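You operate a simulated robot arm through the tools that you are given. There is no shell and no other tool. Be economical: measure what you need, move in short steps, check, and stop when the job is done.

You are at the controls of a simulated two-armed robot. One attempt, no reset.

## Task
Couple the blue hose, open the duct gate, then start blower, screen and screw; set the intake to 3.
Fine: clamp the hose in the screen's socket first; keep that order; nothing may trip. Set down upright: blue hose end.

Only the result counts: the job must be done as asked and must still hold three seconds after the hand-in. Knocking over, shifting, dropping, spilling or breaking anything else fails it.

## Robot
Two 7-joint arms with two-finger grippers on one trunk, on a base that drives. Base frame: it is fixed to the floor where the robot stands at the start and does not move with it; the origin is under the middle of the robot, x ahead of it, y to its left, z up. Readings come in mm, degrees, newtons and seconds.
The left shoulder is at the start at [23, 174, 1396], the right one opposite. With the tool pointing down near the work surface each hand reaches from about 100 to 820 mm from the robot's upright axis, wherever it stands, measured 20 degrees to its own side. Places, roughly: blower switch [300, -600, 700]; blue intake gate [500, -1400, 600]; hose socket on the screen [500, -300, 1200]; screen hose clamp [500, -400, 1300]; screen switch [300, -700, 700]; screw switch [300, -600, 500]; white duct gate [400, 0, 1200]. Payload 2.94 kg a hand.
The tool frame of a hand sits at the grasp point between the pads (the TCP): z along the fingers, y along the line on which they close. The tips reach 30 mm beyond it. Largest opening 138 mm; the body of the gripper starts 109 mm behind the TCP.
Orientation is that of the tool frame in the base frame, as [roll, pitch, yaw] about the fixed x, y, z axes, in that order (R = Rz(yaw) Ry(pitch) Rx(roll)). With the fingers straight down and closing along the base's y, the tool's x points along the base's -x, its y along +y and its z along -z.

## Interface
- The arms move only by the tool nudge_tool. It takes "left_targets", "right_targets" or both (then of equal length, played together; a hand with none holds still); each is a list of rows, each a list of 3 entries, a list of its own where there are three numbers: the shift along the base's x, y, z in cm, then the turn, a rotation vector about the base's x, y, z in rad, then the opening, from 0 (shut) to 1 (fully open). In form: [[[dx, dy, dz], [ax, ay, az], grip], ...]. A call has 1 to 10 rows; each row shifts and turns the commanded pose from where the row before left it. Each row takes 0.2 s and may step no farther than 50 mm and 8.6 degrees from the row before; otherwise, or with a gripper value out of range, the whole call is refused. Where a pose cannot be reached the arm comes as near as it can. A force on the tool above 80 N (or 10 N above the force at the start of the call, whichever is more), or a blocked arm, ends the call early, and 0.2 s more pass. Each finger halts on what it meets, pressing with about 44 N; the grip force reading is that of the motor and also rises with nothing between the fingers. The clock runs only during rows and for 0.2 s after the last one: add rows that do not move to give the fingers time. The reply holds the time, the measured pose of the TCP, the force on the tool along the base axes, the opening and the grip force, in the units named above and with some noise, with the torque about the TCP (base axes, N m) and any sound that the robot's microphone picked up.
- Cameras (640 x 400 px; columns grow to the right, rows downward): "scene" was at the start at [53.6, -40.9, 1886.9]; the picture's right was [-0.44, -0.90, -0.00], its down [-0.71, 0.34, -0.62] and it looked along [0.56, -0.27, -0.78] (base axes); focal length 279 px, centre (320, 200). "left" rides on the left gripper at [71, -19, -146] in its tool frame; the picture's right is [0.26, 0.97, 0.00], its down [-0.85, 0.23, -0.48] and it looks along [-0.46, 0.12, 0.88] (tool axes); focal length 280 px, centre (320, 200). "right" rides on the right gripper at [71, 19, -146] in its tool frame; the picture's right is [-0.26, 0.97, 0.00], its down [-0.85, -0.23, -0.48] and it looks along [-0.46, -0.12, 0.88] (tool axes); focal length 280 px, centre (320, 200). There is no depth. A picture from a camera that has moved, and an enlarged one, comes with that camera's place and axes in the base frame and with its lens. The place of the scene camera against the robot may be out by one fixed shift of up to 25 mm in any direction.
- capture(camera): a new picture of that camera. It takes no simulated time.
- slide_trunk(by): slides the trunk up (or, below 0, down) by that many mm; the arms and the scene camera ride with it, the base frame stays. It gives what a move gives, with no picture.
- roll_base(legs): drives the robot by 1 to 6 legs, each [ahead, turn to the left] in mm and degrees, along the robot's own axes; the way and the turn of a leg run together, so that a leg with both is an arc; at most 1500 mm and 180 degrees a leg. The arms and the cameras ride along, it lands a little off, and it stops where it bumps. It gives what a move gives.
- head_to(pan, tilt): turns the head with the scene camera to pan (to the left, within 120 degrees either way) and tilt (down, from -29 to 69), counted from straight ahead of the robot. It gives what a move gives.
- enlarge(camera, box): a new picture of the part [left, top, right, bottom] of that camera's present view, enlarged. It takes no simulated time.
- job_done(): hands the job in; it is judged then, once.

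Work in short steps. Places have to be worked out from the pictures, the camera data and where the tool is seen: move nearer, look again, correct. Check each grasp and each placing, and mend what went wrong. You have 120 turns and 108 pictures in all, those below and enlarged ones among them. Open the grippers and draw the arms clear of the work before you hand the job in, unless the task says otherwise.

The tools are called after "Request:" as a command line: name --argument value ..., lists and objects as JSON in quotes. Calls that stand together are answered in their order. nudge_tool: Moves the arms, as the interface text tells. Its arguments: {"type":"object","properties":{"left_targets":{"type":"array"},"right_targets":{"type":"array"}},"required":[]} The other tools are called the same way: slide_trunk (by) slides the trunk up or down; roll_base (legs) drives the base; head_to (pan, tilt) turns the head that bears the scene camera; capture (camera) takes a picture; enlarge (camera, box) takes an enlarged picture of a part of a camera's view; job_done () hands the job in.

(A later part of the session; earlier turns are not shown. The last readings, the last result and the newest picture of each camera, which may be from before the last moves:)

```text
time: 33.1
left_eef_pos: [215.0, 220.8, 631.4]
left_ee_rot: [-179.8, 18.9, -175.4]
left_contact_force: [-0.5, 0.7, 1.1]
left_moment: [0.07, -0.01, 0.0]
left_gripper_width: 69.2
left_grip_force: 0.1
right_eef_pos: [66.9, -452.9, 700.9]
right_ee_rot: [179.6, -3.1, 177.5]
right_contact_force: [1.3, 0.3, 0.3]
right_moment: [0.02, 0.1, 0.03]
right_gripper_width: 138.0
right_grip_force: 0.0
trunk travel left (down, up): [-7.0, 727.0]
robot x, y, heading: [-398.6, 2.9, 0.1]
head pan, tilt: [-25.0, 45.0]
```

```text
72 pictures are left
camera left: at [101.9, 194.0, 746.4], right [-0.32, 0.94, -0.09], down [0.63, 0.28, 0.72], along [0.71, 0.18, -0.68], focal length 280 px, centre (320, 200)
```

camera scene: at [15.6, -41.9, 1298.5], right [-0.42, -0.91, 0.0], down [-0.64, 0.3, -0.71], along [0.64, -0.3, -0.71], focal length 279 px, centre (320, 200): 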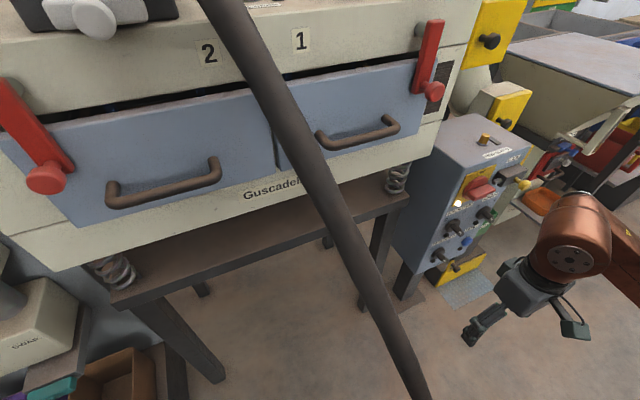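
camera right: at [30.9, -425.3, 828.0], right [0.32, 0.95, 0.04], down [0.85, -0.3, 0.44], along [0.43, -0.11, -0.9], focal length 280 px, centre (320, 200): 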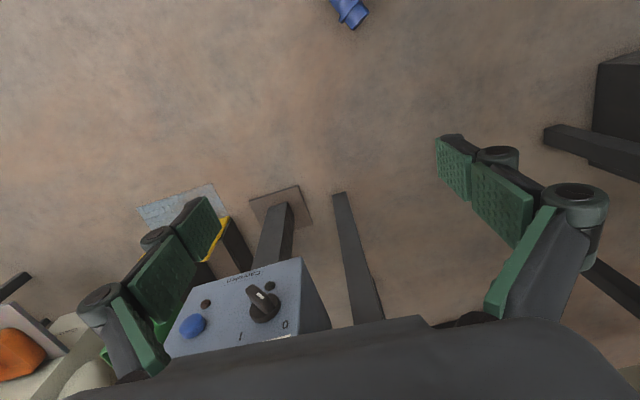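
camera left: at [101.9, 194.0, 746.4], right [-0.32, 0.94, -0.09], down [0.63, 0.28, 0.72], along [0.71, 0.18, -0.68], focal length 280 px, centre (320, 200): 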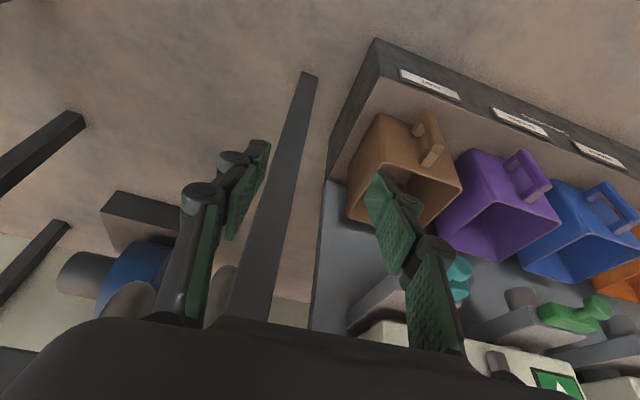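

The trunk leans far forward when low, so the cuff is now almost under the shoulders. I back off another 300 mm.

Request:
roll_base --legs '[[-300, 0]]'

Request:
capture --camera "scene"

Request:
capture --camera "right"

```text
time: 34.2
left_eef_pos: [93.2, 310.0, 651.5]
left_ee_rot: [-157.5, 0.5, -135.9]
left_contact_force: [-2.0, 5.4, 0.1]
left_moment: [-0.68, -0.22, -0.12]
left_gripper_width: 69.1
left_grip_force: 0.0
right_eef_pos: [-98.4, -420.4, 704.0]
right_ee_rot: [174.7, 9.8, 176.1]
right_contact_force: [3.3, 0.3, 2.1]
right_moment: [0.0, 0.51, 0.07]
right_gripper_width: 138.0
right_grip_force: 0.5
trunk travel left (down, up): [-7.0, 727.0]
robot x, y, heading: [-480.4, -4.9, -0.3]
head pan, tilt: [-25.0, 45.0]
stopped in leg 1: the robot was blocked; the commanded pose is now the measured one
```

```text
71 pictures are left
camera scene: at [-53.6, -39.3, 1295.3], right [-0.42, -0.91, 0.01], down [-0.65, 0.3, -0.7], along [0.64, -0.3, -0.71], focal length 279 px, centre (320, 200)
```

scene: 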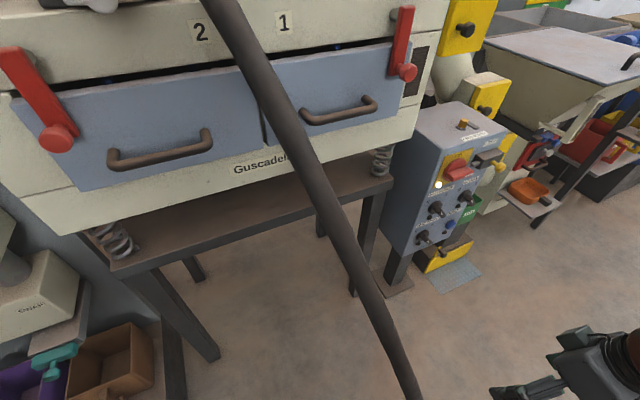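

```text
70 pictures are left
camera right: at [-192.3, -407.9, 837.1], right [0.31, 0.94, 0.13], down [0.74, -0.33, 0.59], along [0.6, -0.08, -0.8], focal length 280 px, centre (320, 200)
```

right: 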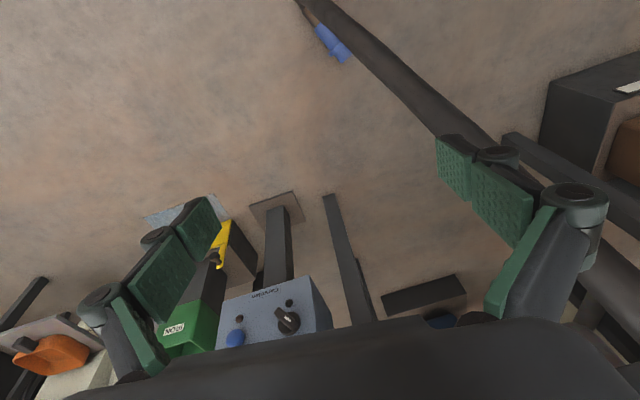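

Blocked after 80 mm, with the left arm pushed aside. I look left and behind for the obstacle.

Request:
head_to --pan 70 --tilt 50

Request:
capture --camera "scene"

Request:
head_to --pan -115 --tilt 45

Request:
capture --camera "scene"

```text
time: 36.0
left_eef_pos: [107.6, 296.0, 644.1]
left_ee_rot: [-159.4, 2.3, -140.1]
left_contact_force: [0.0, -0.3, -0.5]
left_moment: [0.0, -0.01, -0.02]
left_gripper_width: 69.1
left_grip_force: 0.1
right_eef_pos: [-77.8, -427.2, 694.4]
right_ee_rot: [174.9, 6.4, 176.1]
right_contact_force: [0.4, 0.3, 0.1]
right_moment: [0.0, -0.01, 0.01]
right_gripper_width: 137.9
right_grip_force: 0.1
trunk travel left (down, up): [-7.0, 727.0]
robot x, y, heading: [-480.7, -0.0, -0.1]
head pan, tilt: [70.0, 50.0]
```

```text
69 pictures are left
camera scene: at [-110.3, 62.9, 1289.9], right [0.94, -0.34, 0.0], down [-0.26, -0.72, -0.64], along [0.22, 0.6, -0.77], focal length 279 px, centre (320, 200)
```

scene: 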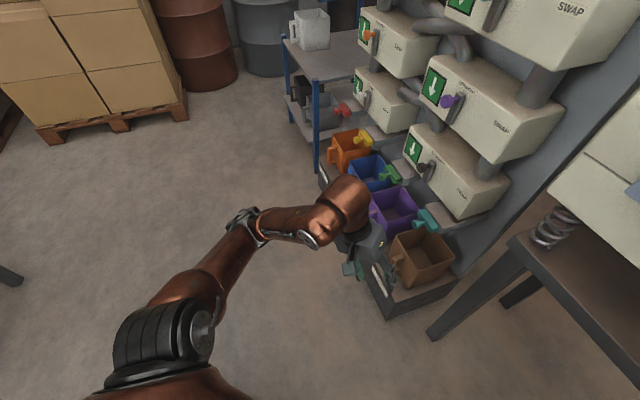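

```text
time: 38.7
left_eef_pos: [108.5, 295.8, 643.8]
left_ee_rot: [-159.4, 2.5, -140.1]
left_contact_force: [0.8, 1.0, 0.4]
left_moment: [-0.01, -0.01, -0.04]
left_gripper_width: 69.0
left_grip_force: 0.1
right_eef_pos: [-79.7, -426.9, 692.7]
right_ee_rot: [174.9, 6.4, 176.2]
right_contact_force: [0.4, -0.5, 1.3]
right_moment: [0.02, -0.01, 0.0]
right_gripper_width: 138.1
right_grip_force: 0.0
trunk travel left (down, up): [-7.0, 727.0]
robot x, y, heading: [-481.4, -2.3, -0.3]
head pan, tilt: [-115.0, 45.0]
```

```text
68 pictures are left
camera scene: at [-171.0, -83.1, 1296.7], right [-0.91, 0.42, 0.0], down [0.3, 0.64, -0.71], along [-0.3, -0.64, -0.71], focal length 279 px, centre (320, 200)
```

scene: 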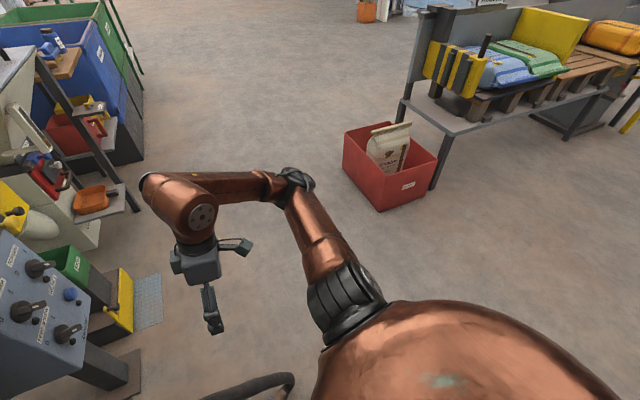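

Nothing visible where the arms are; something behind the base stops it. At x=-480 the cuff is 415 mm ahead, so raising the trunk a bit (less lean) should make it reachable.

Request:
slide_trunk --by 150

Request:
nudge_tool --right_targets '[[[1, 1, -2], [0, 0, 0], 1], [[1, 1, -3], [0, 0, 0], 1], [[1, 1, -4], [0, 0, 0], 1], [[0, 1, -4], [0, 0, 0], 1]]'

Request:
capture --camera "right"

```text
time: 39.0
left_eef_pos: [107.7, 295.3, 647.4]
left_ee_rot: [-159.4, 2.5, -140.3]
left_contact_force: [-0.2, 0.2, -0.1]
left_moment: [-0.02, 0.01, 0.0]
left_gripper_width: 69.2
left_grip_force: 0.0
right_eef_pos: [-79.0, -427.4, 696.1]
right_ee_rot: [175.0, 6.2, 176.1]
right_contact_force: [0.6, -0.5, 0.3]
right_moment: [0.0, 0.02, 0.01]
right_gripper_width: 137.8
right_grip_force: 0.1
trunk travel left (down, up): [-9.0, 725.0]
robot x, y, heading: [-483.6, -1.0, -0.3]
head pan, tilt: [-115.0, 45.0]
stopped: the arm was blocked; the commanded pose is now the measured one
```

```text
time: 40.0
left_eef_pos: [108.8, 296.0, 646.9]
left_ee_rot: [-159.4, 2.6, -140.2]
left_contact_force: [0.0, -0.2, 0.6]
left_moment: [0.02, -0.01, -0.01]
left_gripper_width: 68.7
left_grip_force: 0.0
right_eef_pos: [-48.3, -387.6, 567.1]
right_ee_rot: [175.0, 6.2, 176.1]
right_contact_force: [0.8, 0.1, 0.0]
right_moment: [0.0, 0.0, 0.01]
right_gripper_width: 137.9
right_grip_force: 0.1
trunk travel left (down, up): [-9.0, 725.0]
robot x, y, heading: [-482.4, -3.6, -0.3]
head pan, tilt: [-115.0, 45.0]
```

```text
67 pictures are left
camera right: at [-133.3, -375.0, 704.9], right [0.32, 0.94, 0.11], down [0.77, -0.32, 0.54], along [0.55, -0.08, -0.83], focal length 280 px, centre (320, 200)
```

right: 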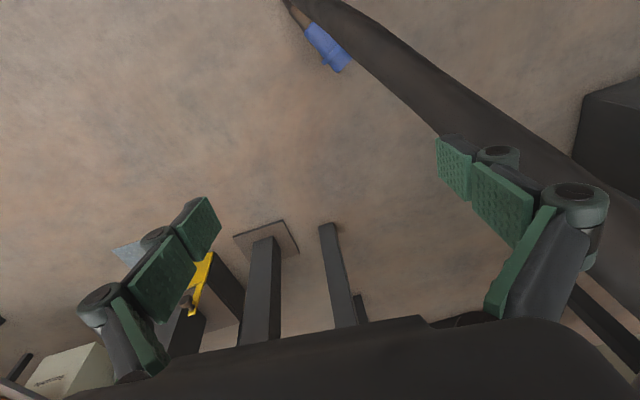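

The hand moves freely now; I retry raising the trunk.

Request:
slide_trunk --by 120

```text
time: 41.5
left_eef_pos: [108.5, 294.9, 765.4]
left_ee_rot: [-159.4, 2.5, -140.2]
left_contact_force: [0.2, -0.1, 0.6]
left_moment: [0.01, 0.01, 0.0]
left_gripper_width: 69.0
left_grip_force: 0.0
right_eef_pos: [-48.4, -388.1, 683.3]
right_ee_rot: [175.1, 6.1, 176.2]
right_contact_force: [-0.3, -0.4, 1.2]
right_moment: [0.01, -0.02, -0.02]
right_gripper_width: 137.8
right_grip_force: 0.0
trunk travel left (down, up): [-129.0, 605.0]
robot x, y, heading: [-483.3, -4.0, 0.2]
head pan, tilt: [-115.0, 45.0]
```

Trunk rises freely now. I check the view and posture.

Request:
head_to --pan -35 --tilt 62

Request:
capture --camera "scene"

```text
time: 43.1
left_eef_pos: [107.8, 296.2, 768.5]
left_ee_rot: [-159.4, 2.5, -140.3]
left_contact_force: [0.0, -0.7, 0.2]
left_moment: [-0.04, -0.01, -0.01]
left_gripper_width: 69.0
left_grip_force: 0.1
right_eef_pos: [-48.4, -387.2, 685.3]
right_ee_rot: [175.0, 6.2, 176.1]
right_contact_force: [0.5, -0.2, -1.0]
right_moment: [-0.02, 0.01, 0.01]
right_gripper_width: 138.1
right_grip_force: 0.0
trunk travel left (down, up): [-129.0, 605.0]
robot x, y, heading: [-481.3, -2.6, 0.1]
head pan, tilt: [-35.0, 62.0]
```

```text
66 pictures are left
camera scene: at [-214.0, -46.4, 1422.6], right [-0.58, -0.82, 0.0], down [-0.72, 0.51, -0.47], along [0.38, -0.27, -0.88], focal length 279 px, centre (320, 200)
```

scene: 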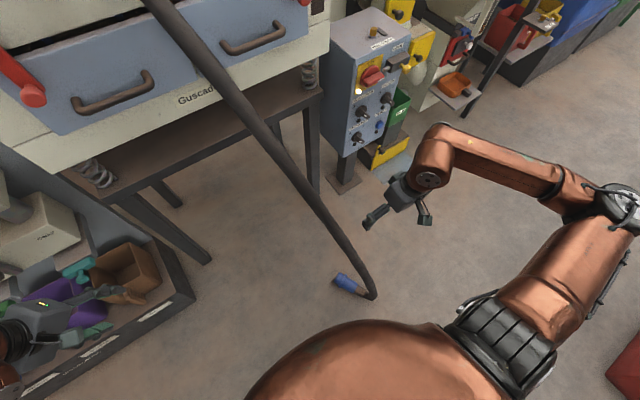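

Hand at [-48,-387,685]; I straighten the tool, start turning it clockwise, and descend toward [-62,-304,300].

Request:
nudge_tool --right_targets '[[[0, 0.8, -3.8], [-0.079, 0.114, 0], 1], [[-0.2, 0.8, -3.8], [0, 0, -0.145], 1], [[-0.2, 0.8, -3.8], [0, 0, -0.145], 1], [[-0.2, 0.8, -3.8], [0, 0, -0.145], 1], [[-0.2, 0.8, -3.8], [0, 0, -0.145], 1], [[-0.2, 0.8, -3.8], [0, 0, -0.145], 1], [[-0.2, 0.8, -3.8], [0, 0, -0.145], 1], [[-0.2, 0.8, -3.8], [0, 0, -0.145], 1], [[0, 0.8, -3.8], [0, 0, -0.145], 1], [[0, 0.8, -3.8], [0, 0, -0.145], 1]]'

Request:
capture --camera "right"

```text
time: 45.3
left_eef_pos: [109.1, 295.9, 767.4]
left_ee_rot: [-159.4, 2.6, -140.2]
left_contact_force: [-0.9, 0.2, -0.6]
left_moment: [0.0, -0.03, -0.03]
left_gripper_width: 68.8
left_grip_force: 0.0
right_eef_pos: [-64.2, -306.8, 305.8]
right_ee_rot: [179.9, 0.0, 101.4]
right_contact_force: [-0.7, -0.3, -0.3]
right_moment: [0.02, 0.02, 0.01]
right_gripper_width: 137.7
right_grip_force: 0.0
trunk travel left (down, up): [-129.0, 605.0]
robot x, y, heading: [-484.0, -2.1, 0.1]
head pan, tilt: [-35.0, 62.0]
```

```text
65 pictures are left
camera right: at [-58.6, -233.2, 451.4], right [1.0, -0.07, 0.0], down [-0.06, -0.88, 0.48], along [-0.03, -0.48, -0.88], focal length 280 px, centre (320, 200)
```

right: 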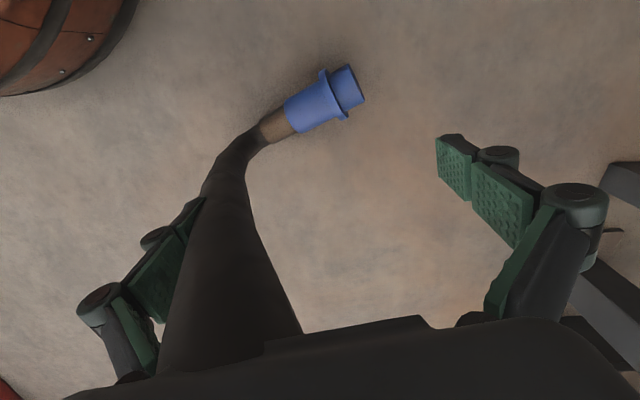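

The hose itself rises right through the open fingers here. New plan: grip the hose with the right hand, lift so the cuff dangles upright, then take the cuff with the left hand in the proper pose. Closing now to catch the hose.

Request:
nudge_tool --right_targets '[[[0, 0, 0], [0, 0, 0], 0], [[0, 0, 0], [0, 0, 0], 0], [[0, 0, 0], [0, 0, 0], 0], [[0, 0, 0], [0, 0, 0], 0], [[0, 0, 0], [0, 0, 0], 0], [[0, 0, 0], [0, 0, 0], 0], [[0, 0, 0], [0, 0, 0], 0], [[0, 0, 0], [0, 0, 0], 0]]'

Request:
capture --camera "right"

Request:
capture --camera "scene"

```text
time: 47.1
left_eef_pos: [108.4, 295.1, 767.3]
left_ee_rot: [-159.4, 2.7, -140.2]
left_contact_force: [0.2, -0.3, -0.4]
left_moment: [0.0, -0.01, 0.02]
left_gripper_width: 69.1
left_grip_force: 0.1
right_eef_pos: [-64.8, -307.4, 306.2]
right_ee_rot: [179.9, 0.0, 101.6]
right_contact_force: [1.0, 0.1, 0.0]
right_moment: [0.0, 0.02, -0.01]
right_gripper_width: 0.0
right_grip_force: 23.5
trunk travel left (down, up): [-129.0, 605.0]
robot x, y, heading: [-482.2, 0.4, 0.1]
head pan, tilt: [-35.0, 62.0]
```

```text
64 pictures are left
camera right: at [-59.0, -233.3, 451.8], right [1.0, -0.06, 0.0], down [-0.06, -0.88, 0.48], along [-0.03, -0.47, -0.88], focal length 280 px, centre (320, 200)
```

right: 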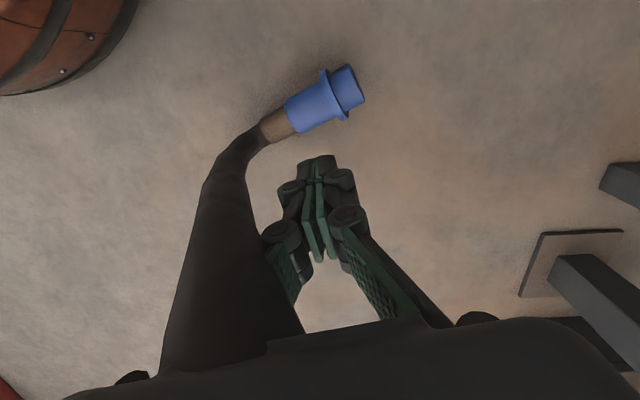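

```text
63 pictures are left
camera scene: at [-214.0, -46.2, 1422.6], right [-0.57, -0.82, 0.0], down [-0.72, 0.51, -0.47], along [0.38, -0.27, -0.88], focal length 279 px, centre (320, 200)
```

scene: 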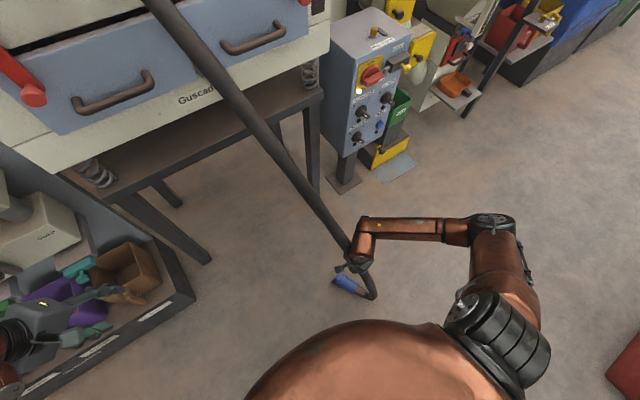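

The fingers went right through the hose: it is visual only, just the cuff is solid. So I can grasp the lying cuff (≈[-75,-302], axis at 27°) from above; continue turning the open hand to yaw ≈27° and lower to z≈150.

Request:
nudge_tool --right_targets '[[[0, 0, -1.5], [0, 0, -0.145], 1], [[-0.2, 0.1, -1.5], [0, 0, -0.145], 1], [[-0.2, 0.1, -1.5], [0, 0, -0.145], 1], [[-0.2, 0.1, -1.5], [0, 0, -0.145], 1], [[-0.2, 0.1, -1.5], [0, 0, -0.145], 1], [[-0.2, 0.1, -1.5], [0, 0, -0.145], 1], [[0, 0, -1.5], [0, 0, -0.145], 1], [[0, 0, -1.5], [0, 0, -0.145], 1], [[0, 0, -1.5], [0, 0, -0.14], 1], [[0, 0, -1.5], [0, 0, 0], 1]]'

Request:
capture --camera "right"

```text
time: 49.3
left_eef_pos: [107.6, 296.2, 767.7]
left_ee_rot: [-159.4, 2.6, -140.3]
left_contact_force: [0.5, -0.1, -0.8]
left_moment: [-0.01, 0.01, 0.0]
left_gripper_width: 68.9
left_grip_force: 0.1
right_eef_pos: [-73.0, -304.3, 155.7]
right_ee_rot: [180.0, 0.0, 27.0]
right_contact_force: [0.3, 0.2, 0.5]
right_moment: [0.01, 0.04, 0.02]
right_gripper_width: 138.0
right_grip_force: 0.1
trunk travel left (down, up): [-129.0, 605.0]
robot x, y, heading: [-485.0, 3.0, -0.1]
head pan, tilt: [-35.0, 62.0]
```

```text
62 pictures are left
camera right: at [-0.2, -287.6, 301.7], right [0.2, -0.98, 0.0], down [-0.86, -0.18, 0.48], along [-0.47, -0.1, -0.88], focal length 280 px, centre (320, 200)
```

right: 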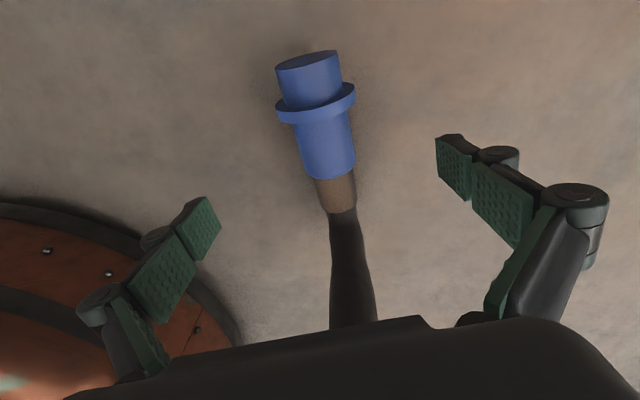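

Turned to 27° fine. Cuff axis measures ≈21.5°, body centre ≈[-82,-308,33]. I tilt the hand 25° (so the final pose points 25° below horizontal) and descend around it.

Request:
nudge_tool --right_targets '[[[-0.3, -0.1, -2], [0, 0, -0.1], 1], [[-0.3, -0.1, -2], [0.052, -0.135, 0], 1], [[-0.3, -0.1, -2], [0.052, -0.135, 0], 1], [[0, 0, -2], [0.052, -0.135, 0], 1], [[0, 0, 0], [0, 0, 0], 1]]'

Request:
capture --camera "right"

```text
time: 50.5
left_eef_pos: [107.3, 296.0, 767.9]
left_ee_rot: [-159.5, 2.5, -140.3]
left_contact_force: [0.2, -0.1, 0.3]
left_moment: [0.01, 0.01, 0.01]
left_gripper_width: 68.9
left_grip_force: 0.1
right_eef_pos: [-81.9, -306.2, 75.9]
right_ee_rot: [179.8, -24.8, 21.4]
right_contact_force: [0.2, -0.3, -0.3]
right_moment: [0.01, 0.0, -0.02]
right_gripper_width: 138.0
right_grip_force: 0.0
trunk travel left (down, up): [-129.0, 605.0]
robot x, y, heading: [-482.4, -0.8, 0.0]
head pan, tilt: [-35.0, 62.0]
```

```text
61 pictures are left
camera right: at [-71.9, -322.3, 237.9], right [0.13, -0.99, -0.11], down [-0.99, -0.14, 0.07], along [-0.09, 0.1, -0.99], focal length 280 px, centre (320, 200)
```

right: 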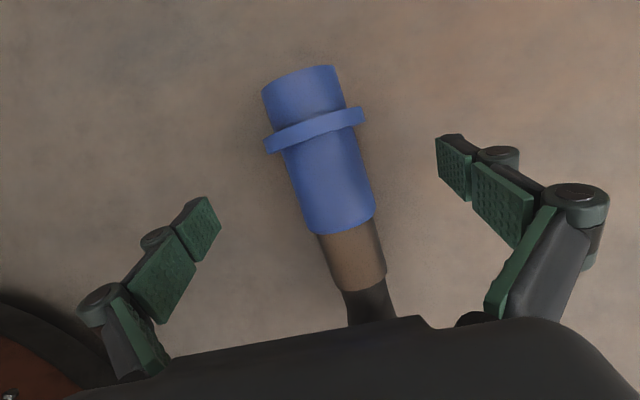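

Well centred. Descend to z≈37 and close.

Request:
nudge_tool --right_targets '[[[0.1, -0.1, -1.5], [0, 0, 0], 1], [[0.1, -0.1, -1.4], [0, 0, 0], 1], [[0, 0, -1], [0, 0, 0], 1], [[0, 0, 0], [0, 0, 0], 0], [[0, 0, 0], [0, 0, 0], 0], [[0, 0, 0], [0, 0, 0], 0], [[0, 0, 0], [0, 0, 0], 0], [[0, 0, 0], [0, 0, 0], 0], [[0, 0, 0], [0, 0, 0], 0], [[0, 0, 0], [0, 0, 0], 0]]'

Request:
capture --camera "right"

```text
time: 52.7
left_eef_pos: [108.5, 295.9, 767.2]
left_ee_rot: [-159.4, 2.5, -140.2]
left_contact_force: [-0.3, 0.0, 0.8]
left_moment: [0.0, 0.02, -0.03]
left_gripper_width: 69.0
left_grip_force: 0.1
right_eef_pos: [-80.4, -306.9, 34.7]
right_ee_rot: [179.8, -24.9, 21.5]
right_contact_force: [-0.7, 1.0, 0.6]
right_moment: [0.09, -0.05, 0.03]
right_gripper_width: 51.5
right_grip_force: 44.3
trunk travel left (down, up): [-129.0, 605.0]
robot x, y, heading: [-479.8, -3.6, -0.3]
head pan, tilt: [-35.0, 62.0]
```

```text
60 pictures are left
camera right: at [-69.8, -323.0, 198.9], right [0.13, -0.99, -0.11], down [-0.99, -0.14, 0.07], along [-0.09, 0.1, -0.99], focal length 280 px, centre (320, 200)
```

right: 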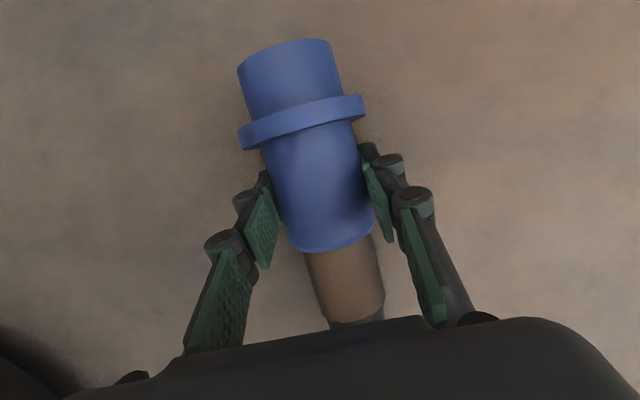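

Gripped (51.5 mm). Lift a little, untilt to vertical, and slowly start turning back counter-clockwise near the floor, watching the grip.

Request:
nudge_tool --right_targets '[[[0, 0, 2], [0, 0, 0], 0], [[0, 0, 2], [0, 0, 0], 0], [[0, 0, 2], [-0.026, 0.068, 0], 0], [[0, 0, 2], [-0.026, 0.068, 0], 0], [[0, 0, 0], [-0.026, 0.068, 0], 0], [[0, 0, 0], [-0.026, 0.068, 0], 0], [[0, 0, 0], [-0.026, 0.068, 0], 0], [[0, 0, 0], [-0.026, 0.068, 0], 0], [[0, 0, 0], [0, 0, 0.06], 0], [[0, 0, 0], [0, 0, 0.06], 0]]'

Request:
capture --camera "right"

```text
time: 54.9
left_eef_pos: [108.8, 295.2, 767.8]
left_ee_rot: [-159.4, 2.6, -140.3]
left_contact_force: [0.1, -0.2, -0.3]
left_moment: [0.0, 0.0, 0.01]
left_gripper_width: 69.2
left_grip_force: 0.0
right_eef_pos: [-80.1, -306.7, 116.7]
right_ee_rot: [-180.0, 0.3, 28.3]
right_contact_force: [-0.7, 0.7, -2.5]
right_moment: [-0.03, 0.07, -0.04]
right_gripper_width: 51.1
right_grip_force: 44.0
right hand out of reach, approached as far as the arm can: row 3
trunk travel left (down, up): [-129.0, 605.0]
robot x, y, heading: [-484.1, -0.8, -0.2]
head pan, tilt: [-35.0, 62.0]
```

```text
59 pictures are left
camera right: at [-7.3, -290.6, 262.3], right [0.23, -0.97, 0.0], down [-0.85, -0.2, 0.48], along [-0.47, -0.11, -0.88], focal length 280 px, centre (320, 200)
```

right: 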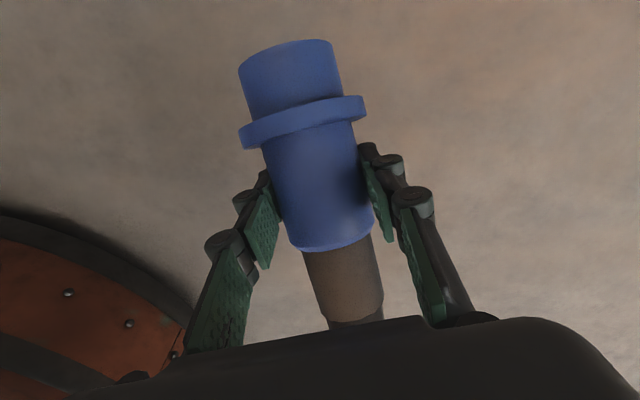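

Held firmly. Continue turning, 0.1 rad a row, rising slowly.

Request:
nudge_tool --right_targets '[[[0, 0, 0.5], [0, 0, 0.1], 0], [[0, 0, 0.5], [0, 0, 0.1], 0], [[0, 0, 0.5], [0, 0, 0.1], 0], [[0, 0, 0.5], [0, 0, 0.1], 0], [[0, 0, 0.5], [0, 0, 0.1], 0], [[0, 0, 0.5], [0, 0, 0.1], 0], [[0, 0, 0.5], [0, 0, 0.1], 0], [[0, 0, 0.5], [0, 0, 0.1], 0], [[0, 0, 0.5], [0, 0, 0.1], 0], [[0, 0, 0.5], [0, 0, 0.1], 0]]'

Request:
nudge_tool --right_targets '[[[0, 0, 1], [0, 0, 0.1], 0], [[0, 0, 1], [0, 0, 0.1], 0], [[0, 0, 1], [0, 0, 0.1], 0], [[0, 0, 1], [0, 0, 0.1], 0], [[0, 0, 1], [0, 0, 0.1], 0], [[0, 0, 1], [0, 0, 0.1], 0], [[0, 0, 1], [0, 0, 0.1], 0], [[0, 0, 1], [0, 0, 0.1], 0], [[0, 0, 1], [0, 0, 0.1], 0], [[0, 0, 1], [0, 0, 0.1], 0]]'

Request:
capture --camera "right"

```text
time: 57.1
left_eef_pos: [107.4, 295.2, 767.3]
left_ee_rot: [-159.4, 2.6, -140.3]
left_contact_force: [-0.6, 0.0, 1.1]
left_moment: [0.0, -0.01, -0.04]
left_gripper_width: 69.0
left_grip_force: 0.1
right_eef_pos: [-80.0, -307.4, 167.1]
right_ee_rot: [-179.9, 0.3, 85.6]
right_contact_force: [0.4, 0.1, -2.8]
right_moment: [-0.05, -0.04, -0.03]
right_gripper_width: 51.1
right_grip_force: 43.5
trunk travel left (down, up): [-129.0, 605.0]
robot x, y, heading: [-481.8, -1.4, -0.1]
head pan, tilt: [-35.0, 62.0]
```

```text
time: 59.3
left_eef_pos: [109.4, 295.4, 766.7]
left_ee_rot: [-159.4, 2.7, -140.2]
left_contact_force: [-0.4, 0.5, 0.3]
left_moment: [0.03, 0.02, 0.01]
left_gripper_width: 69.2
left_grip_force: 0.0
right_eef_pos: [-79.7, -307.9, 266.6]
right_ee_rot: [-179.8, 0.2, 142.9]
right_contact_force: [0.0, -0.1, -2.8]
right_moment: [-0.04, -0.07, -0.02]
right_gripper_width: 50.9
right_grip_force: 44.3
trunk travel left (down, up): [-129.0, 605.0]
robot x, y, heading: [-483.1, -2.4, 0.1]
head pan, tilt: [-35.0, 62.0]
```

```text
58 pictures are left
camera right: at [-124.8, -248.9, 412.4], right [0.79, 0.61, 0.0], down [0.54, -0.69, 0.48], along [0.29, -0.38, -0.88], focal length 280 px, centre (320, 200)
```

right: 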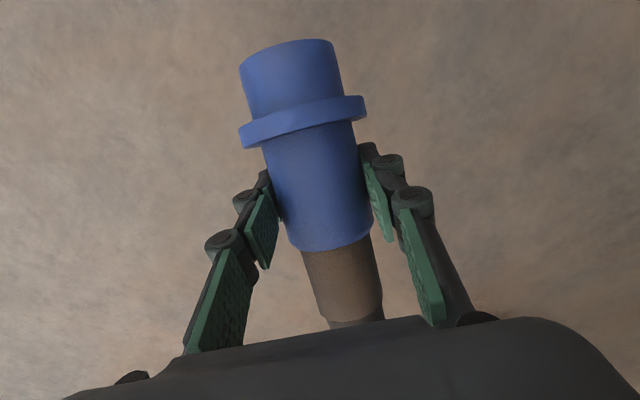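

Grip is solid. Now pitch the hand up (toward forward-right, -37°) so the spigot points down, moving up and a bit forward.

Request:
nudge_tool --right_targets '[[[1, 0, 3], [-0.06, -0.08, 0], 0], [[1, 0, 3], [-0.06, -0.08, 0], 0], [[1, 0, 3], [-0.06, -0.08, 0], 0], [[1, 0, 3], [-0.06, -0.08, 0], 0], [[1, 0, 3], [-0.06, -0.08, 0], 0], [[1, 0, 3], [-0.06, -0.08, 0], 0], [[1, 0, 3], [-0.06, -0.08, 0], 0], [[1, 0, 3], [-0.06, -0.08, 0], 0], [[1, 0, 3], [-0.06, -0.08, 0], 0], [[1, 0, 3], [-0.06, -0.08, 0], 0]]'

Request:
capture --camera "right"

```text
time: 61.5
left_eef_pos: [107.4, 297.8, 766.1]
left_ee_rot: [-159.3, 2.4, -140.1]
left_contact_force: [-0.1, 1.4, -1.0]
left_moment: [-0.1, 0.02, -0.07]
left_gripper_width: 68.8
left_grip_force: 0.0
right_eef_pos: [19.8, -306.2, 568.0]
right_ee_rot: [179.8, 57.5, 142.9]
right_contact_force: [-1.2, 0.7, -3.6]
right_moment: [-0.03, -0.05, 0.0]
right_gripper_width: 51.1
right_grip_force: 44.0
trunk travel left (down, up): [-129.0, 605.0]
robot x, y, heading: [-480.8, -1.5, 0.3]
head pan, tilt: [-35.0, 62.0]
```

```text
57 pictures are left
camera right: at [-97.1, -193.6, 586.4], right [0.69, 0.69, 0.22], down [-0.1, -0.22, 0.97], along [0.71, -0.7, -0.08], focal length 280 px, centre (320, 200)
```

right: 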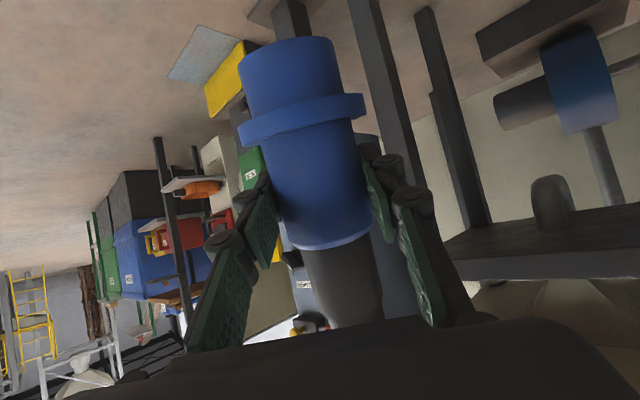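

Cuff is nearly upright and held. A bit more pitch, then raise the trunk and check from the scene camera.

Request:
nudge_tool --right_targets '[[[0.5, 0, 1], [-0.04, -0.053, 0], 0], [[0.5, 0, 1], [-0.04, -0.053, 0], 0], [[0, 0, 0], [0, 0, 0], 0]]'

Request:
slide_trunk --by 380

Request:
head_to --pan -30 --tilt 45

Request:
capture --camera "scene"

```text
time: 62.3
left_eef_pos: [108.8, 295.9, 767.2]
left_ee_rot: [-159.3, 2.6, -140.1]
left_contact_force: [-0.3, -1.0, -0.1]
left_moment: [-0.04, -0.03, 0.01]
left_gripper_width: 68.7
left_grip_force: 0.0
right_eef_pos: [30.9, -308.1, 587.3]
right_ee_rot: [179.4, 65.1, 142.4]
right_contact_force: [-0.8, -1.1, -2.5]
right_moment: [-0.01, 0.0, 0.03]
right_gripper_width: 51.0
right_grip_force: 44.5
trunk travel left (down, up): [-129.0, 605.0]
robot x, y, heading: [-478.7, 0.0, -0.3]
head pan, tilt: [-35.0, 62.0]
```

```text
time: 65.9
left_eef_pos: [108.4, 295.8, 1146.8]
left_ee_rot: [-159.4, 2.5, -140.2]
left_contact_force: [0.5, 0.3, -0.6]
left_moment: [0.05, 0.03, 0.01]
left_gripper_width: 69.1
left_grip_force: 0.0
right_eef_pos: [30.2, -307.1, 966.2]
right_ee_rot: [179.6, 65.0, 142.4]
right_contact_force: [-0.9, 0.7, -2.7]
right_moment: [0.01, 0.02, -0.03]
right_gripper_width: 51.2
right_grip_force: 44.4
trunk travel left (down, up): [-509.0, 225.0]
robot x, y, heading: [-485.9, 0.1, -0.1]
head pan, tilt: [-35.0, 62.0]
```

```text
time: 66.7
left_eef_pos: [108.3, 296.2, 1147.3]
left_ee_rot: [-159.5, 2.6, -140.2]
left_contact_force: [-0.7, -0.5, 0.3]
left_moment: [0.02, 0.01, 0.0]
left_gripper_width: 69.0
left_grip_force: 0.0
right_eef_pos: [30.7, -306.1, 965.6]
right_ee_rot: [179.5, 65.1, 142.6]
right_contact_force: [0.6, 0.6, -2.3]
right_moment: [0.0, -0.01, -0.01]
right_gripper_width: 51.1
right_grip_force: 44.2
trunk travel left (down, up): [-509.0, 225.0]
robot x, y, heading: [-482.7, -0.7, -0.1]
head pan, tilt: [-30.0, 45.0]
```

```text
56 pictures are left
camera scene: at [-418.6, -49.6, 1838.1], right [-0.5, -0.87, 0.0], down [-0.61, 0.35, -0.71], along [0.61, -0.35, -0.71], focal length 279 px, centre (320, 200)
```

scene: 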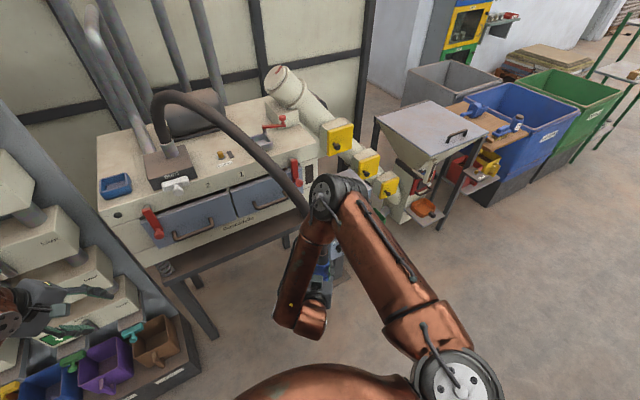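

Raise the trunk the last 60 mm and lift the hand well above table height before driving in.

Request:
slide_trunk --by 60

Request:
nudge_tool --right_targets '[[[0, 0, 4], [0, 0, 0], 0], [[0, 0, 4], [0, 0, 0], 0], [[0, 0, 4], [0, 0, 0], 0], [[0, 0, 4], [0, 0, 0], 0], [[0, 0, 4], [0, 0, 0], 0], [[0, 0, 4], [0, 0, 0], 0], [[0, 0, 4], [0, 0, 0], 0], [[0, 0, 4], [0, 0, 0], 0], [[0, 0, 4], [0, 0, 0], 0], [[0, 0, 3], [0, 0, 0], 0]]'

Request:
capture --camera "scene"

```text
time: 67.7
left_eef_pos: [108.1, 296.1, 1205.8]
left_ee_rot: [-159.3, 2.5, -140.1]
left_contact_force: [-0.4, 0.9, 0.5]
left_moment: [0.0, -0.01, -0.01]
left_gripper_width: 69.3
left_grip_force: 0.0
right_eef_pos: [31.3, -307.9, 1025.6]
right_ee_rot: [179.5, 65.1, 142.7]
right_contact_force: [0.8, 0.2, -2.1]
right_moment: [-0.01, 0.0, 0.01]
right_gripper_width: 51.0
right_grip_force: 43.5
trunk travel left (down, up): [-569.0, 165.0]
robot x, y, heading: [-481.5, -1.9, -0.2]
head pan, tilt: [-30.0, 45.0]
```

```text
time: 69.9
left_eef_pos: [108.2, 295.9, 1206.6]
left_ee_rot: [-159.5, 2.6, -140.2]
left_contact_force: [0.2, -0.2, -0.2]
left_moment: [0.03, -0.02, -0.04]
left_gripper_width: 69.0
left_grip_force: 0.1
right_eef_pos: [30.2, -307.7, 1417.3]
right_ee_rot: [179.4, 65.2, 142.5]
right_contact_force: [0.3, -0.8, -3.1]
right_moment: [0.0, 0.0, 0.01]
right_gripper_width: 51.2
right_grip_force: 44.1
trunk travel left (down, up): [-569.0, 165.0]
robot x, y, heading: [-483.1, -6.8, 0.0]
head pan, tilt: [-30.0, 45.0]
```

```text
55 pictures are left
camera scene: at [-426.9, -50.1, 1898.1], right [-0.5, -0.87, 0.0], down [-0.61, 0.35, -0.71], along [0.61, -0.35, -0.71], focal length 279 px, centre (320, 200)
```

scene: 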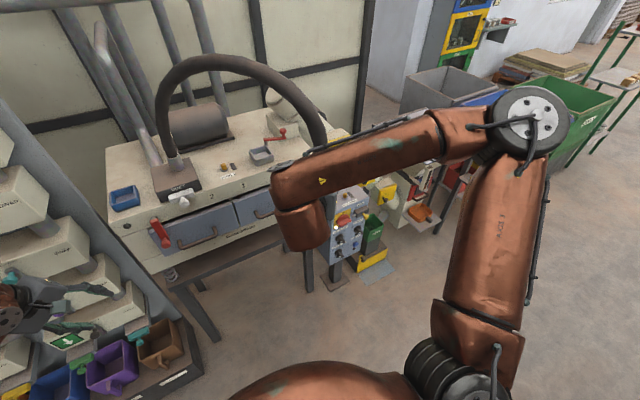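

The left hand hangs near the left cabinet's levers; I raise it and bring it inward, squaring its orientation, before driving forward.

Request:
nudge_tool --left_targets '[[[0, -0.5, 4], [0, 0, -0.07], 0.5], [[0, -1, 4], [0, 0, -0.07], 0.5], [[0, -2, 4], [0, 0, -0.07], 0.5], [[0, -2, 4], [0, 0, -0.07], 0.5], [[0, -2, 4], [0, 0, -0.07], 0.5], [[0, -2, 4], [0, 0, -0.07], 0.5], [[0, -2, 4], [0, 0, -0.07], 0.5], [[0, -2, 2], [0, 0, -0.07], 0.5], [[0, -2, 0], [0, 0, -0.07], 0.5], [[0, -2, 0], [0, 0, -0.07], 0.5]]'

Request:
roll_base --legs '[[250, 0]]'

Request:
capture --camera "right"

Request:
capture --camera "scene"

```text
time: 72.1
left_eef_pos: [108.6, 119.8, 1506.4]
left_ee_rot: [-159.4, 2.5, 179.5]
left_contact_force: [0.5, 1.1, -0.5]
left_moment: [0.01, 0.0, 0.0]
left_gripper_width: 68.7
left_grip_force: 0.1
right_eef_pos: [30.4, -309.2, 1415.7]
right_ee_rot: [179.4, 65.0, 142.3]
right_contact_force: [-0.7, -0.9, -2.0]
right_moment: [0.02, 0.03, 0.03]
right_gripper_width: 51.2
right_grip_force: 43.6
trunk travel left (down, up): [-569.0, 165.0]
robot x, y, heading: [-482.2, -0.6, 0.1]
head pan, tilt: [-30.0, 45.0]
```

```text
time: 74.0
left_eef_pos: [358.2, 120.4, 1507.9]
left_ee_rot: [-159.4, 2.7, 179.9]
left_contact_force: [0.0, 0.1, 0.9]
left_moment: [0.02, -0.07, 0.07]
left_gripper_width: 69.0
left_grip_force: 0.0
right_eef_pos: [279.7, -307.4, 1417.6]
right_ee_rot: [179.3, 65.3, 142.3]
right_contact_force: [0.2, -0.2, -1.8]
right_moment: [0.02, 0.04, -0.02]
right_gripper_width: 51.3
right_grip_force: 44.2
trunk travel left (down, up): [-569.0, 165.0]
robot x, y, heading: [-227.1, -1.8, 0.3]
head pan, tilt: [-30.0, 45.0]
```

```text
54 pictures are left
camera right: at [162.5, -194.5, 1414.8], right [0.67, 0.7, 0.24], down [-0.2, -0.14, 0.97], along [0.72, -0.7, 0.05], focal length 280 px, centre (320, 200)
```

right: 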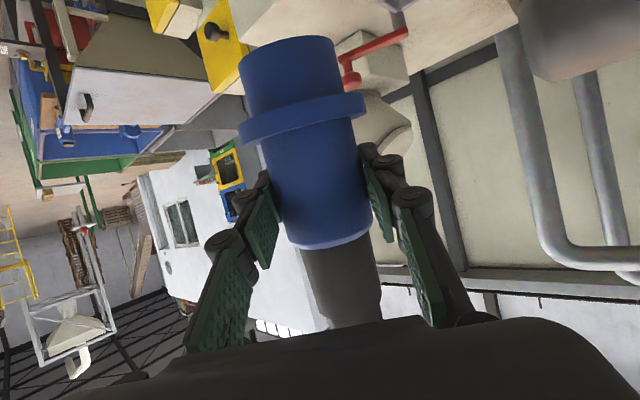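

```text
53 pictures are left
camera scene: at [-178.0, -50.2, 1898.3], right [-0.5, -0.87, 0.0], down [-0.61, 0.35, -0.71], along [0.61, -0.35, -0.71], focal length 279 px, centre (320, 200)
```

scene: 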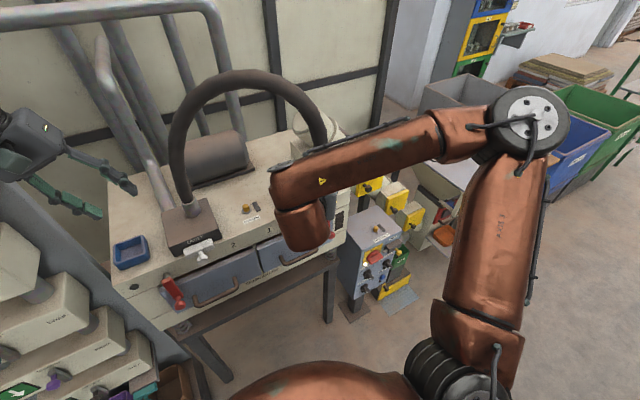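

Estimates suggest the cuff is still tilted ~5° (bottom toward the hand). I turn the left hand's camera toward it for a side view.

Request:
nudge_tool --left_targets '[[[-2, 0, 0], [-0.14, 0, 0], 0.5], [[-2, 0, 0], [-0.14, 0, 0], 0.5], [[-2, 0, 0], [-0.14, 0, 0], 0.5], [[0, 0, 0], [-0.14, 0, 0], 0.5], [[0, 0, 0], [0, 0, 0], 0.5]]'

Request:
capture --camera "left"

```text
time: 75.2
left_eef_pos: [298.6, 119.8, 1506.1]
left_ee_rot: [-127.1, 2.3, -178.9]
left_contact_force: [0.0, 0.6, 0.2]
left_moment: [-0.01, 0.04, 0.0]
left_gripper_width: 69.1
left_grip_force: 0.1
right_eef_pos: [282.3, -308.4, 1415.1]
right_ee_rot: [179.4, 64.9, 142.4]
right_contact_force: [0.4, -0.1, -3.1]
right_moment: [0.04, 0.01, 0.0]
right_gripper_width: 51.2
right_grip_force: 44.1
trunk travel left (down, up): [-569.0, 165.0]
robot x, y, heading: [-231.8, -3.8, -0.2]
head pan, tilt: [-30.0, 45.0]
```

```text
52 pictures are left
camera left: at [221.6, 222.2, 1607.0], right [-0.24, 0.58, -0.78], down [0.83, 0.54, 0.14], along [0.5, -0.62, -0.61], focal length 280 px, centre (320, 200)
```

left: 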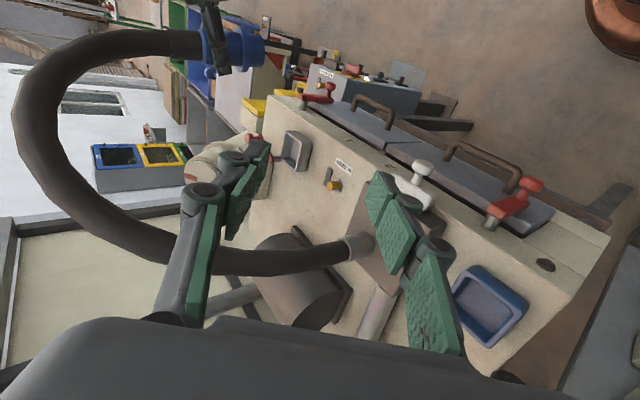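

The cuff is visible; enlarge.

Request:
enlarge --camera "left" --box '[150, 0, 310, 100]'

```text
4.00 times, centred on (230, 50) of left
camera zoom: at [221.6, 222.2, 1607.0], right [-0.24, 0.58, -0.78], down [0.83, 0.54, 0.14], along [0.5, -0.62, -0.61], focal length 1122 px, centre (680, 800)
```

zoom: 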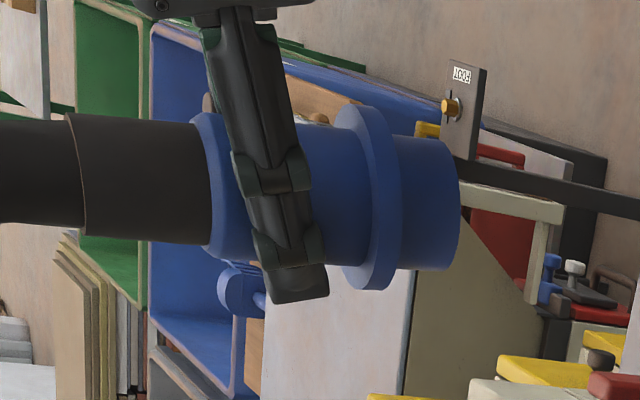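

Side view gives an 8° lean (spigot toward the hand), so I pitch by 0.14 rad more and bring the cuff near above the socket at a safe height.

Request:
nudge_tool --right_targets '[[[2, 0.2, 0], [-0.043, -0.055, 0], 0], [[2, 0.2, 0], [-0.043, -0.055, 0], 0], [[3, 0.2, 0], [0, 0, 0], 0], [[3, 0.2, 0], [0, 0, 0], 0], [[3, 0.2, 0], [0, 0, 0], 0], [[3, 0.3, 0], [0, 0, 0], 0], [[2, 0.3, 0], [0, 0, 0], 0], [[1.5, 0.2, 0], [0, 0, 0], 0], [[0, 0, -2], [0, 0, 0], 0], [[0, 0, 0], [0, 0, 0], 0]]'

Request:
capture --camera "right"

Request:
capture --camera "left"

```text
time: 77.4
left_eef_pos: [299.0, 120.5, 1507.7]
left_ee_rot: [-127.3, 2.5, -178.8]
left_contact_force: [-0.3, -1.2, 0.3]
left_moment: [0.0, -0.03, -0.01]
left_gripper_width: 69.0
left_grip_force: 0.0
right_eef_pos: [475.9, -289.5, 1396.8]
right_ee_rot: [179.6, 73.1, 142.7]
right_contact_force: [0.1, 0.0, -2.4]
right_moment: [-0.02, 0.0, -0.02]
right_gripper_width: 51.0
right_grip_force: 43.8
trunk travel left (down, up): [-569.0, 165.0]
robot x, y, heading: [-232.5, -3.8, -0.1]
head pan, tilt: [-30.0, 45.0]
```

```text
50 pictures are left
camera right: at [360.2, -178.0, 1371.3], right [0.64, 0.72, 0.25], down [-0.31, -0.06, 0.95], along [0.7, -0.69, 0.18], focal length 280 px, centre (320, 200)
```

right: 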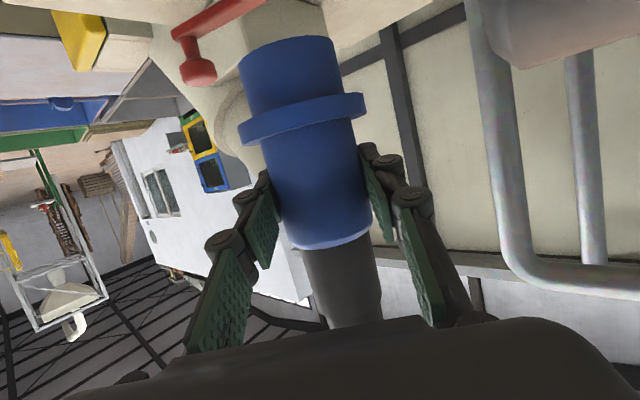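

```text
49 pictures are left
camera left: at [220.9, 223.4, 1607.1], right [-0.24, 0.58, -0.78], down [0.83, 0.54, 0.14], along [0.5, -0.61, -0.61], focal length 280 px, centre (320, 200)
```

left: 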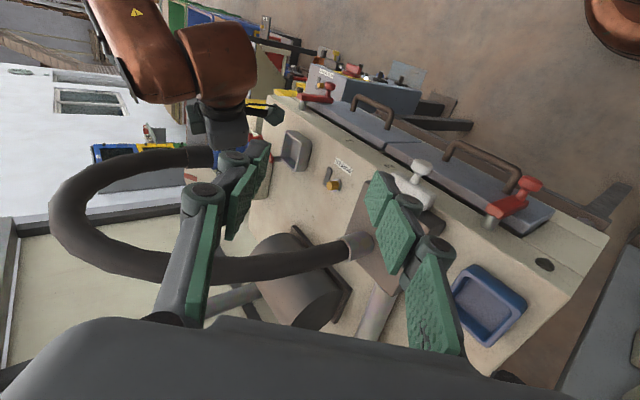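

My own left finger blocks the view; I close the left gripper and take an enlarged side view of cuff and socket.

Request:
nudge_tool --left_targets '[[[0, 0, 0], [0, 0, 0], 0], [[0, 0, 0], [0, 0, 0], 0], [[0, 0, 0], [0, 0, 0], 0], [[0, 0, 0], [0, 0, 0], 0]]'

Request:
enlarge --camera "left" --box '[150, 90, 350, 215]'

```text
time: 78.4
left_eef_pos: [298.1, 120.2, 1506.1]
left_ee_rot: [-127.2, 2.3, -178.8]
left_contact_force: [0.2, 0.0, -0.2]
left_moment: [0.0, -0.01, 0.0]
left_gripper_width: 0.3
left_grip_force: 17.9
right_eef_pos: [475.6, -290.6, 1396.2]
right_ee_rot: [179.7, 73.2, 142.7]
right_contact_force: [-0.1, 0.8, -3.1]
right_moment: [0.03, 0.0, 0.01]
right_gripper_width: 51.1
right_grip_force: 44.0
trunk travel left (down, up): [-569.0, 165.0]
robot x, y, heading: [-227.6, 1.9, 0.1]
head pan, tilt: [-30.0, 45.0]
```

```text
3.20 times, centred on (250, 152) of left
camera zoom: at [221.3, 223.3, 1607.0], right [-0.24, 0.58, -0.78], down [0.83, 0.54, 0.14], along [0.5, -0.61, -0.61], focal length 897 px, centre (544, 352)
```

zoom: 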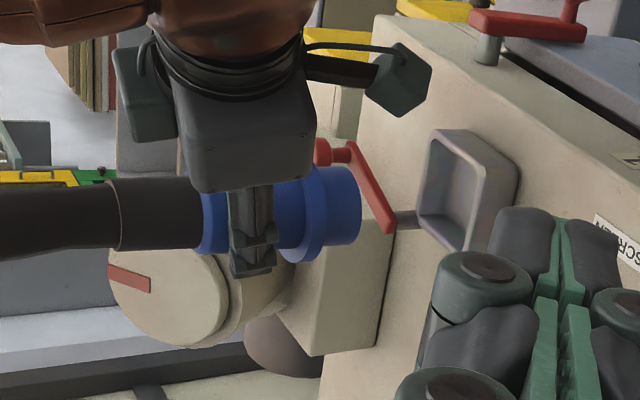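

Cuff is now vertical (slope matches). I enlarge further on spigot and socket to measure the lateral offset.

Request:
enlarge --camera "left" --box '[230, 120, 326, 180]'

```text
6.67 times, centred on (278, 150) of left
camera zoom: at [221.3, 223.3, 1607.0], right [-0.24, 0.58, -0.78], down [0.83, 0.54, 0.14], along [0.5, -0.61, -0.61], focal length 1869 px, centre (600, 533)
```

zoom: 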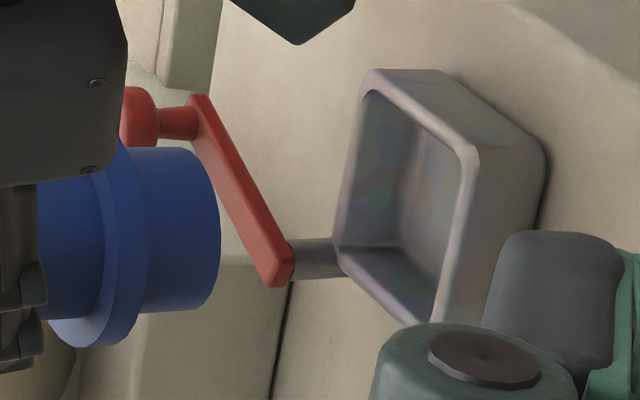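

Perpendicular to this view, the cuff must shift ≈9 mm toward (-0.77,-0.63). For the other component I need a second azimuth: move the left hand 20 cm ahead.

Request:
nudge_tool --left_targets '[[[4, 0, 0], [0, 0, 0], 0], [[4, 0, 0], [0, 0, 0], 0], [[4, 0, 0], [0, 0, 0], 0], [[4, 0, 0], [0, 0, 0], 0], [[4, 0, 0], [0, 0, 0], 0], [[0, 0, 0], [0, 0, 0], 0]]'

Request:
enlarge --camera "left" --box '[210, 10, 338, 90]'

```text
time: 79.8
left_eef_pos: [497.8, 121.4, 1507.1]
left_ee_rot: [-127.3, 2.4, -178.9]
left_contact_force: [-0.5, 1.1, 0.0]
left_moment: [-0.05, -0.02, 0.0]
left_gripper_width: 0.1
left_grip_force: 28.3
right_eef_pos: [476.0, -289.8, 1397.4]
right_ee_rot: [179.7, 73.2, 142.7]
right_contact_force: [-0.1, 0.2, -2.3]
right_moment: [0.04, 0.0, 0.02]
right_gripper_width: 51.2
right_grip_force: 43.6
trunk travel left (down, up): [-569.0, 165.0]
robot x, y, heading: [-230.4, -2.4, 0.2]
head pan, tilt: [-30.0, 45.0]
```

```text
5.00 times, centred on (274, 50) of left
camera zoom: at [420.2, 223.9, 1606.8], right [-0.24, 0.58, -0.78], down [0.83, 0.53, 0.14], along [0.5, -0.61, -0.61], focal length 1402 px, centre (550, 950)
```

zoom: 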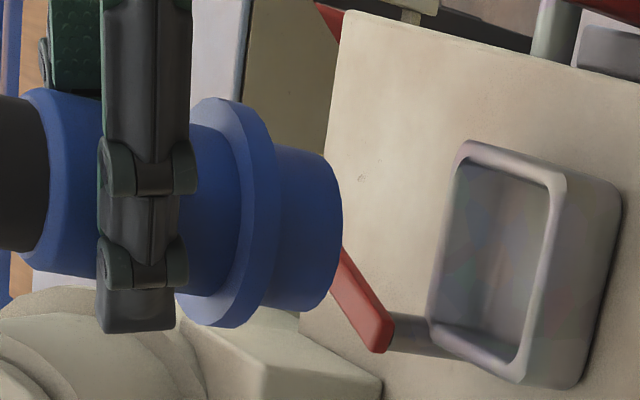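

Both views put the socket ≈[478,-300] and the spigot about 11 mm short of it in -y. I shift by that, lower to just above the rim, and re-measure where parallax is small.

Request:
nudge_tool --right_targets '[[[-0.1, -1.1, 0], [0, 0, 0], 0], [[0, 0, -2], [0, 0, 0], 0], [[0, 0, -2], [0, 0, 0], 0], [[0, 0, -1.5], [0, 0, 0], 0], [[0, 0, -1], [0, 0, 0], 0], [[0, 0, 0], [0, 0, 0], 0]]'

Request:
enlarge --camera "left" --box '[210, 10, 338, 90]'

```text
time: 81.2
left_eef_pos: [498.7, 120.0, 1504.8]
left_ee_rot: [-127.3, 2.3, -178.9]
left_contact_force: [0.2, 0.3, -0.8]
left_moment: [0.01, 0.0, 0.03]
left_gripper_width: 0.0
left_grip_force: 28.7
right_eef_pos: [476.0, -300.8, 1332.1]
right_ee_rot: [179.6, 73.1, 142.7]
right_contact_force: [0.6, -0.5, -2.9]
right_moment: [0.0, 0.01, 0.03]
right_gripper_width: 51.0
right_grip_force: 44.1
trunk travel left (down, up): [-569.0, 165.0]
robot x, y, heading: [-233.9, -1.0, -0.2]
head pan, tilt: [-30.0, 45.0]
```

```text
5.00 times, centred on (274, 50) of left
camera zoom: at [420.6, 222.5, 1606.8], right [-0.24, 0.58, -0.78], down [0.83, 0.54, 0.14], along [0.5, -0.61, -0.61], focal length 1402 px, centre (550, 950)
```

zoom: 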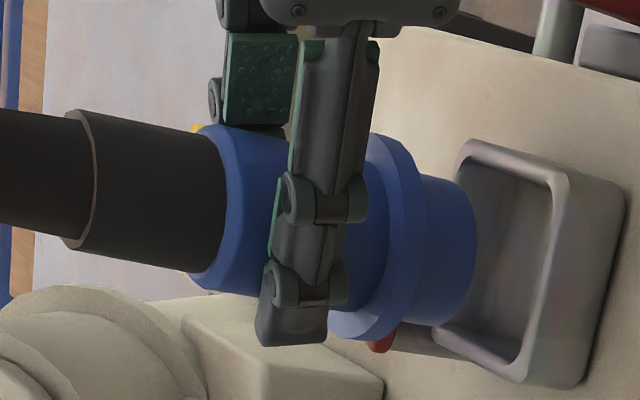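

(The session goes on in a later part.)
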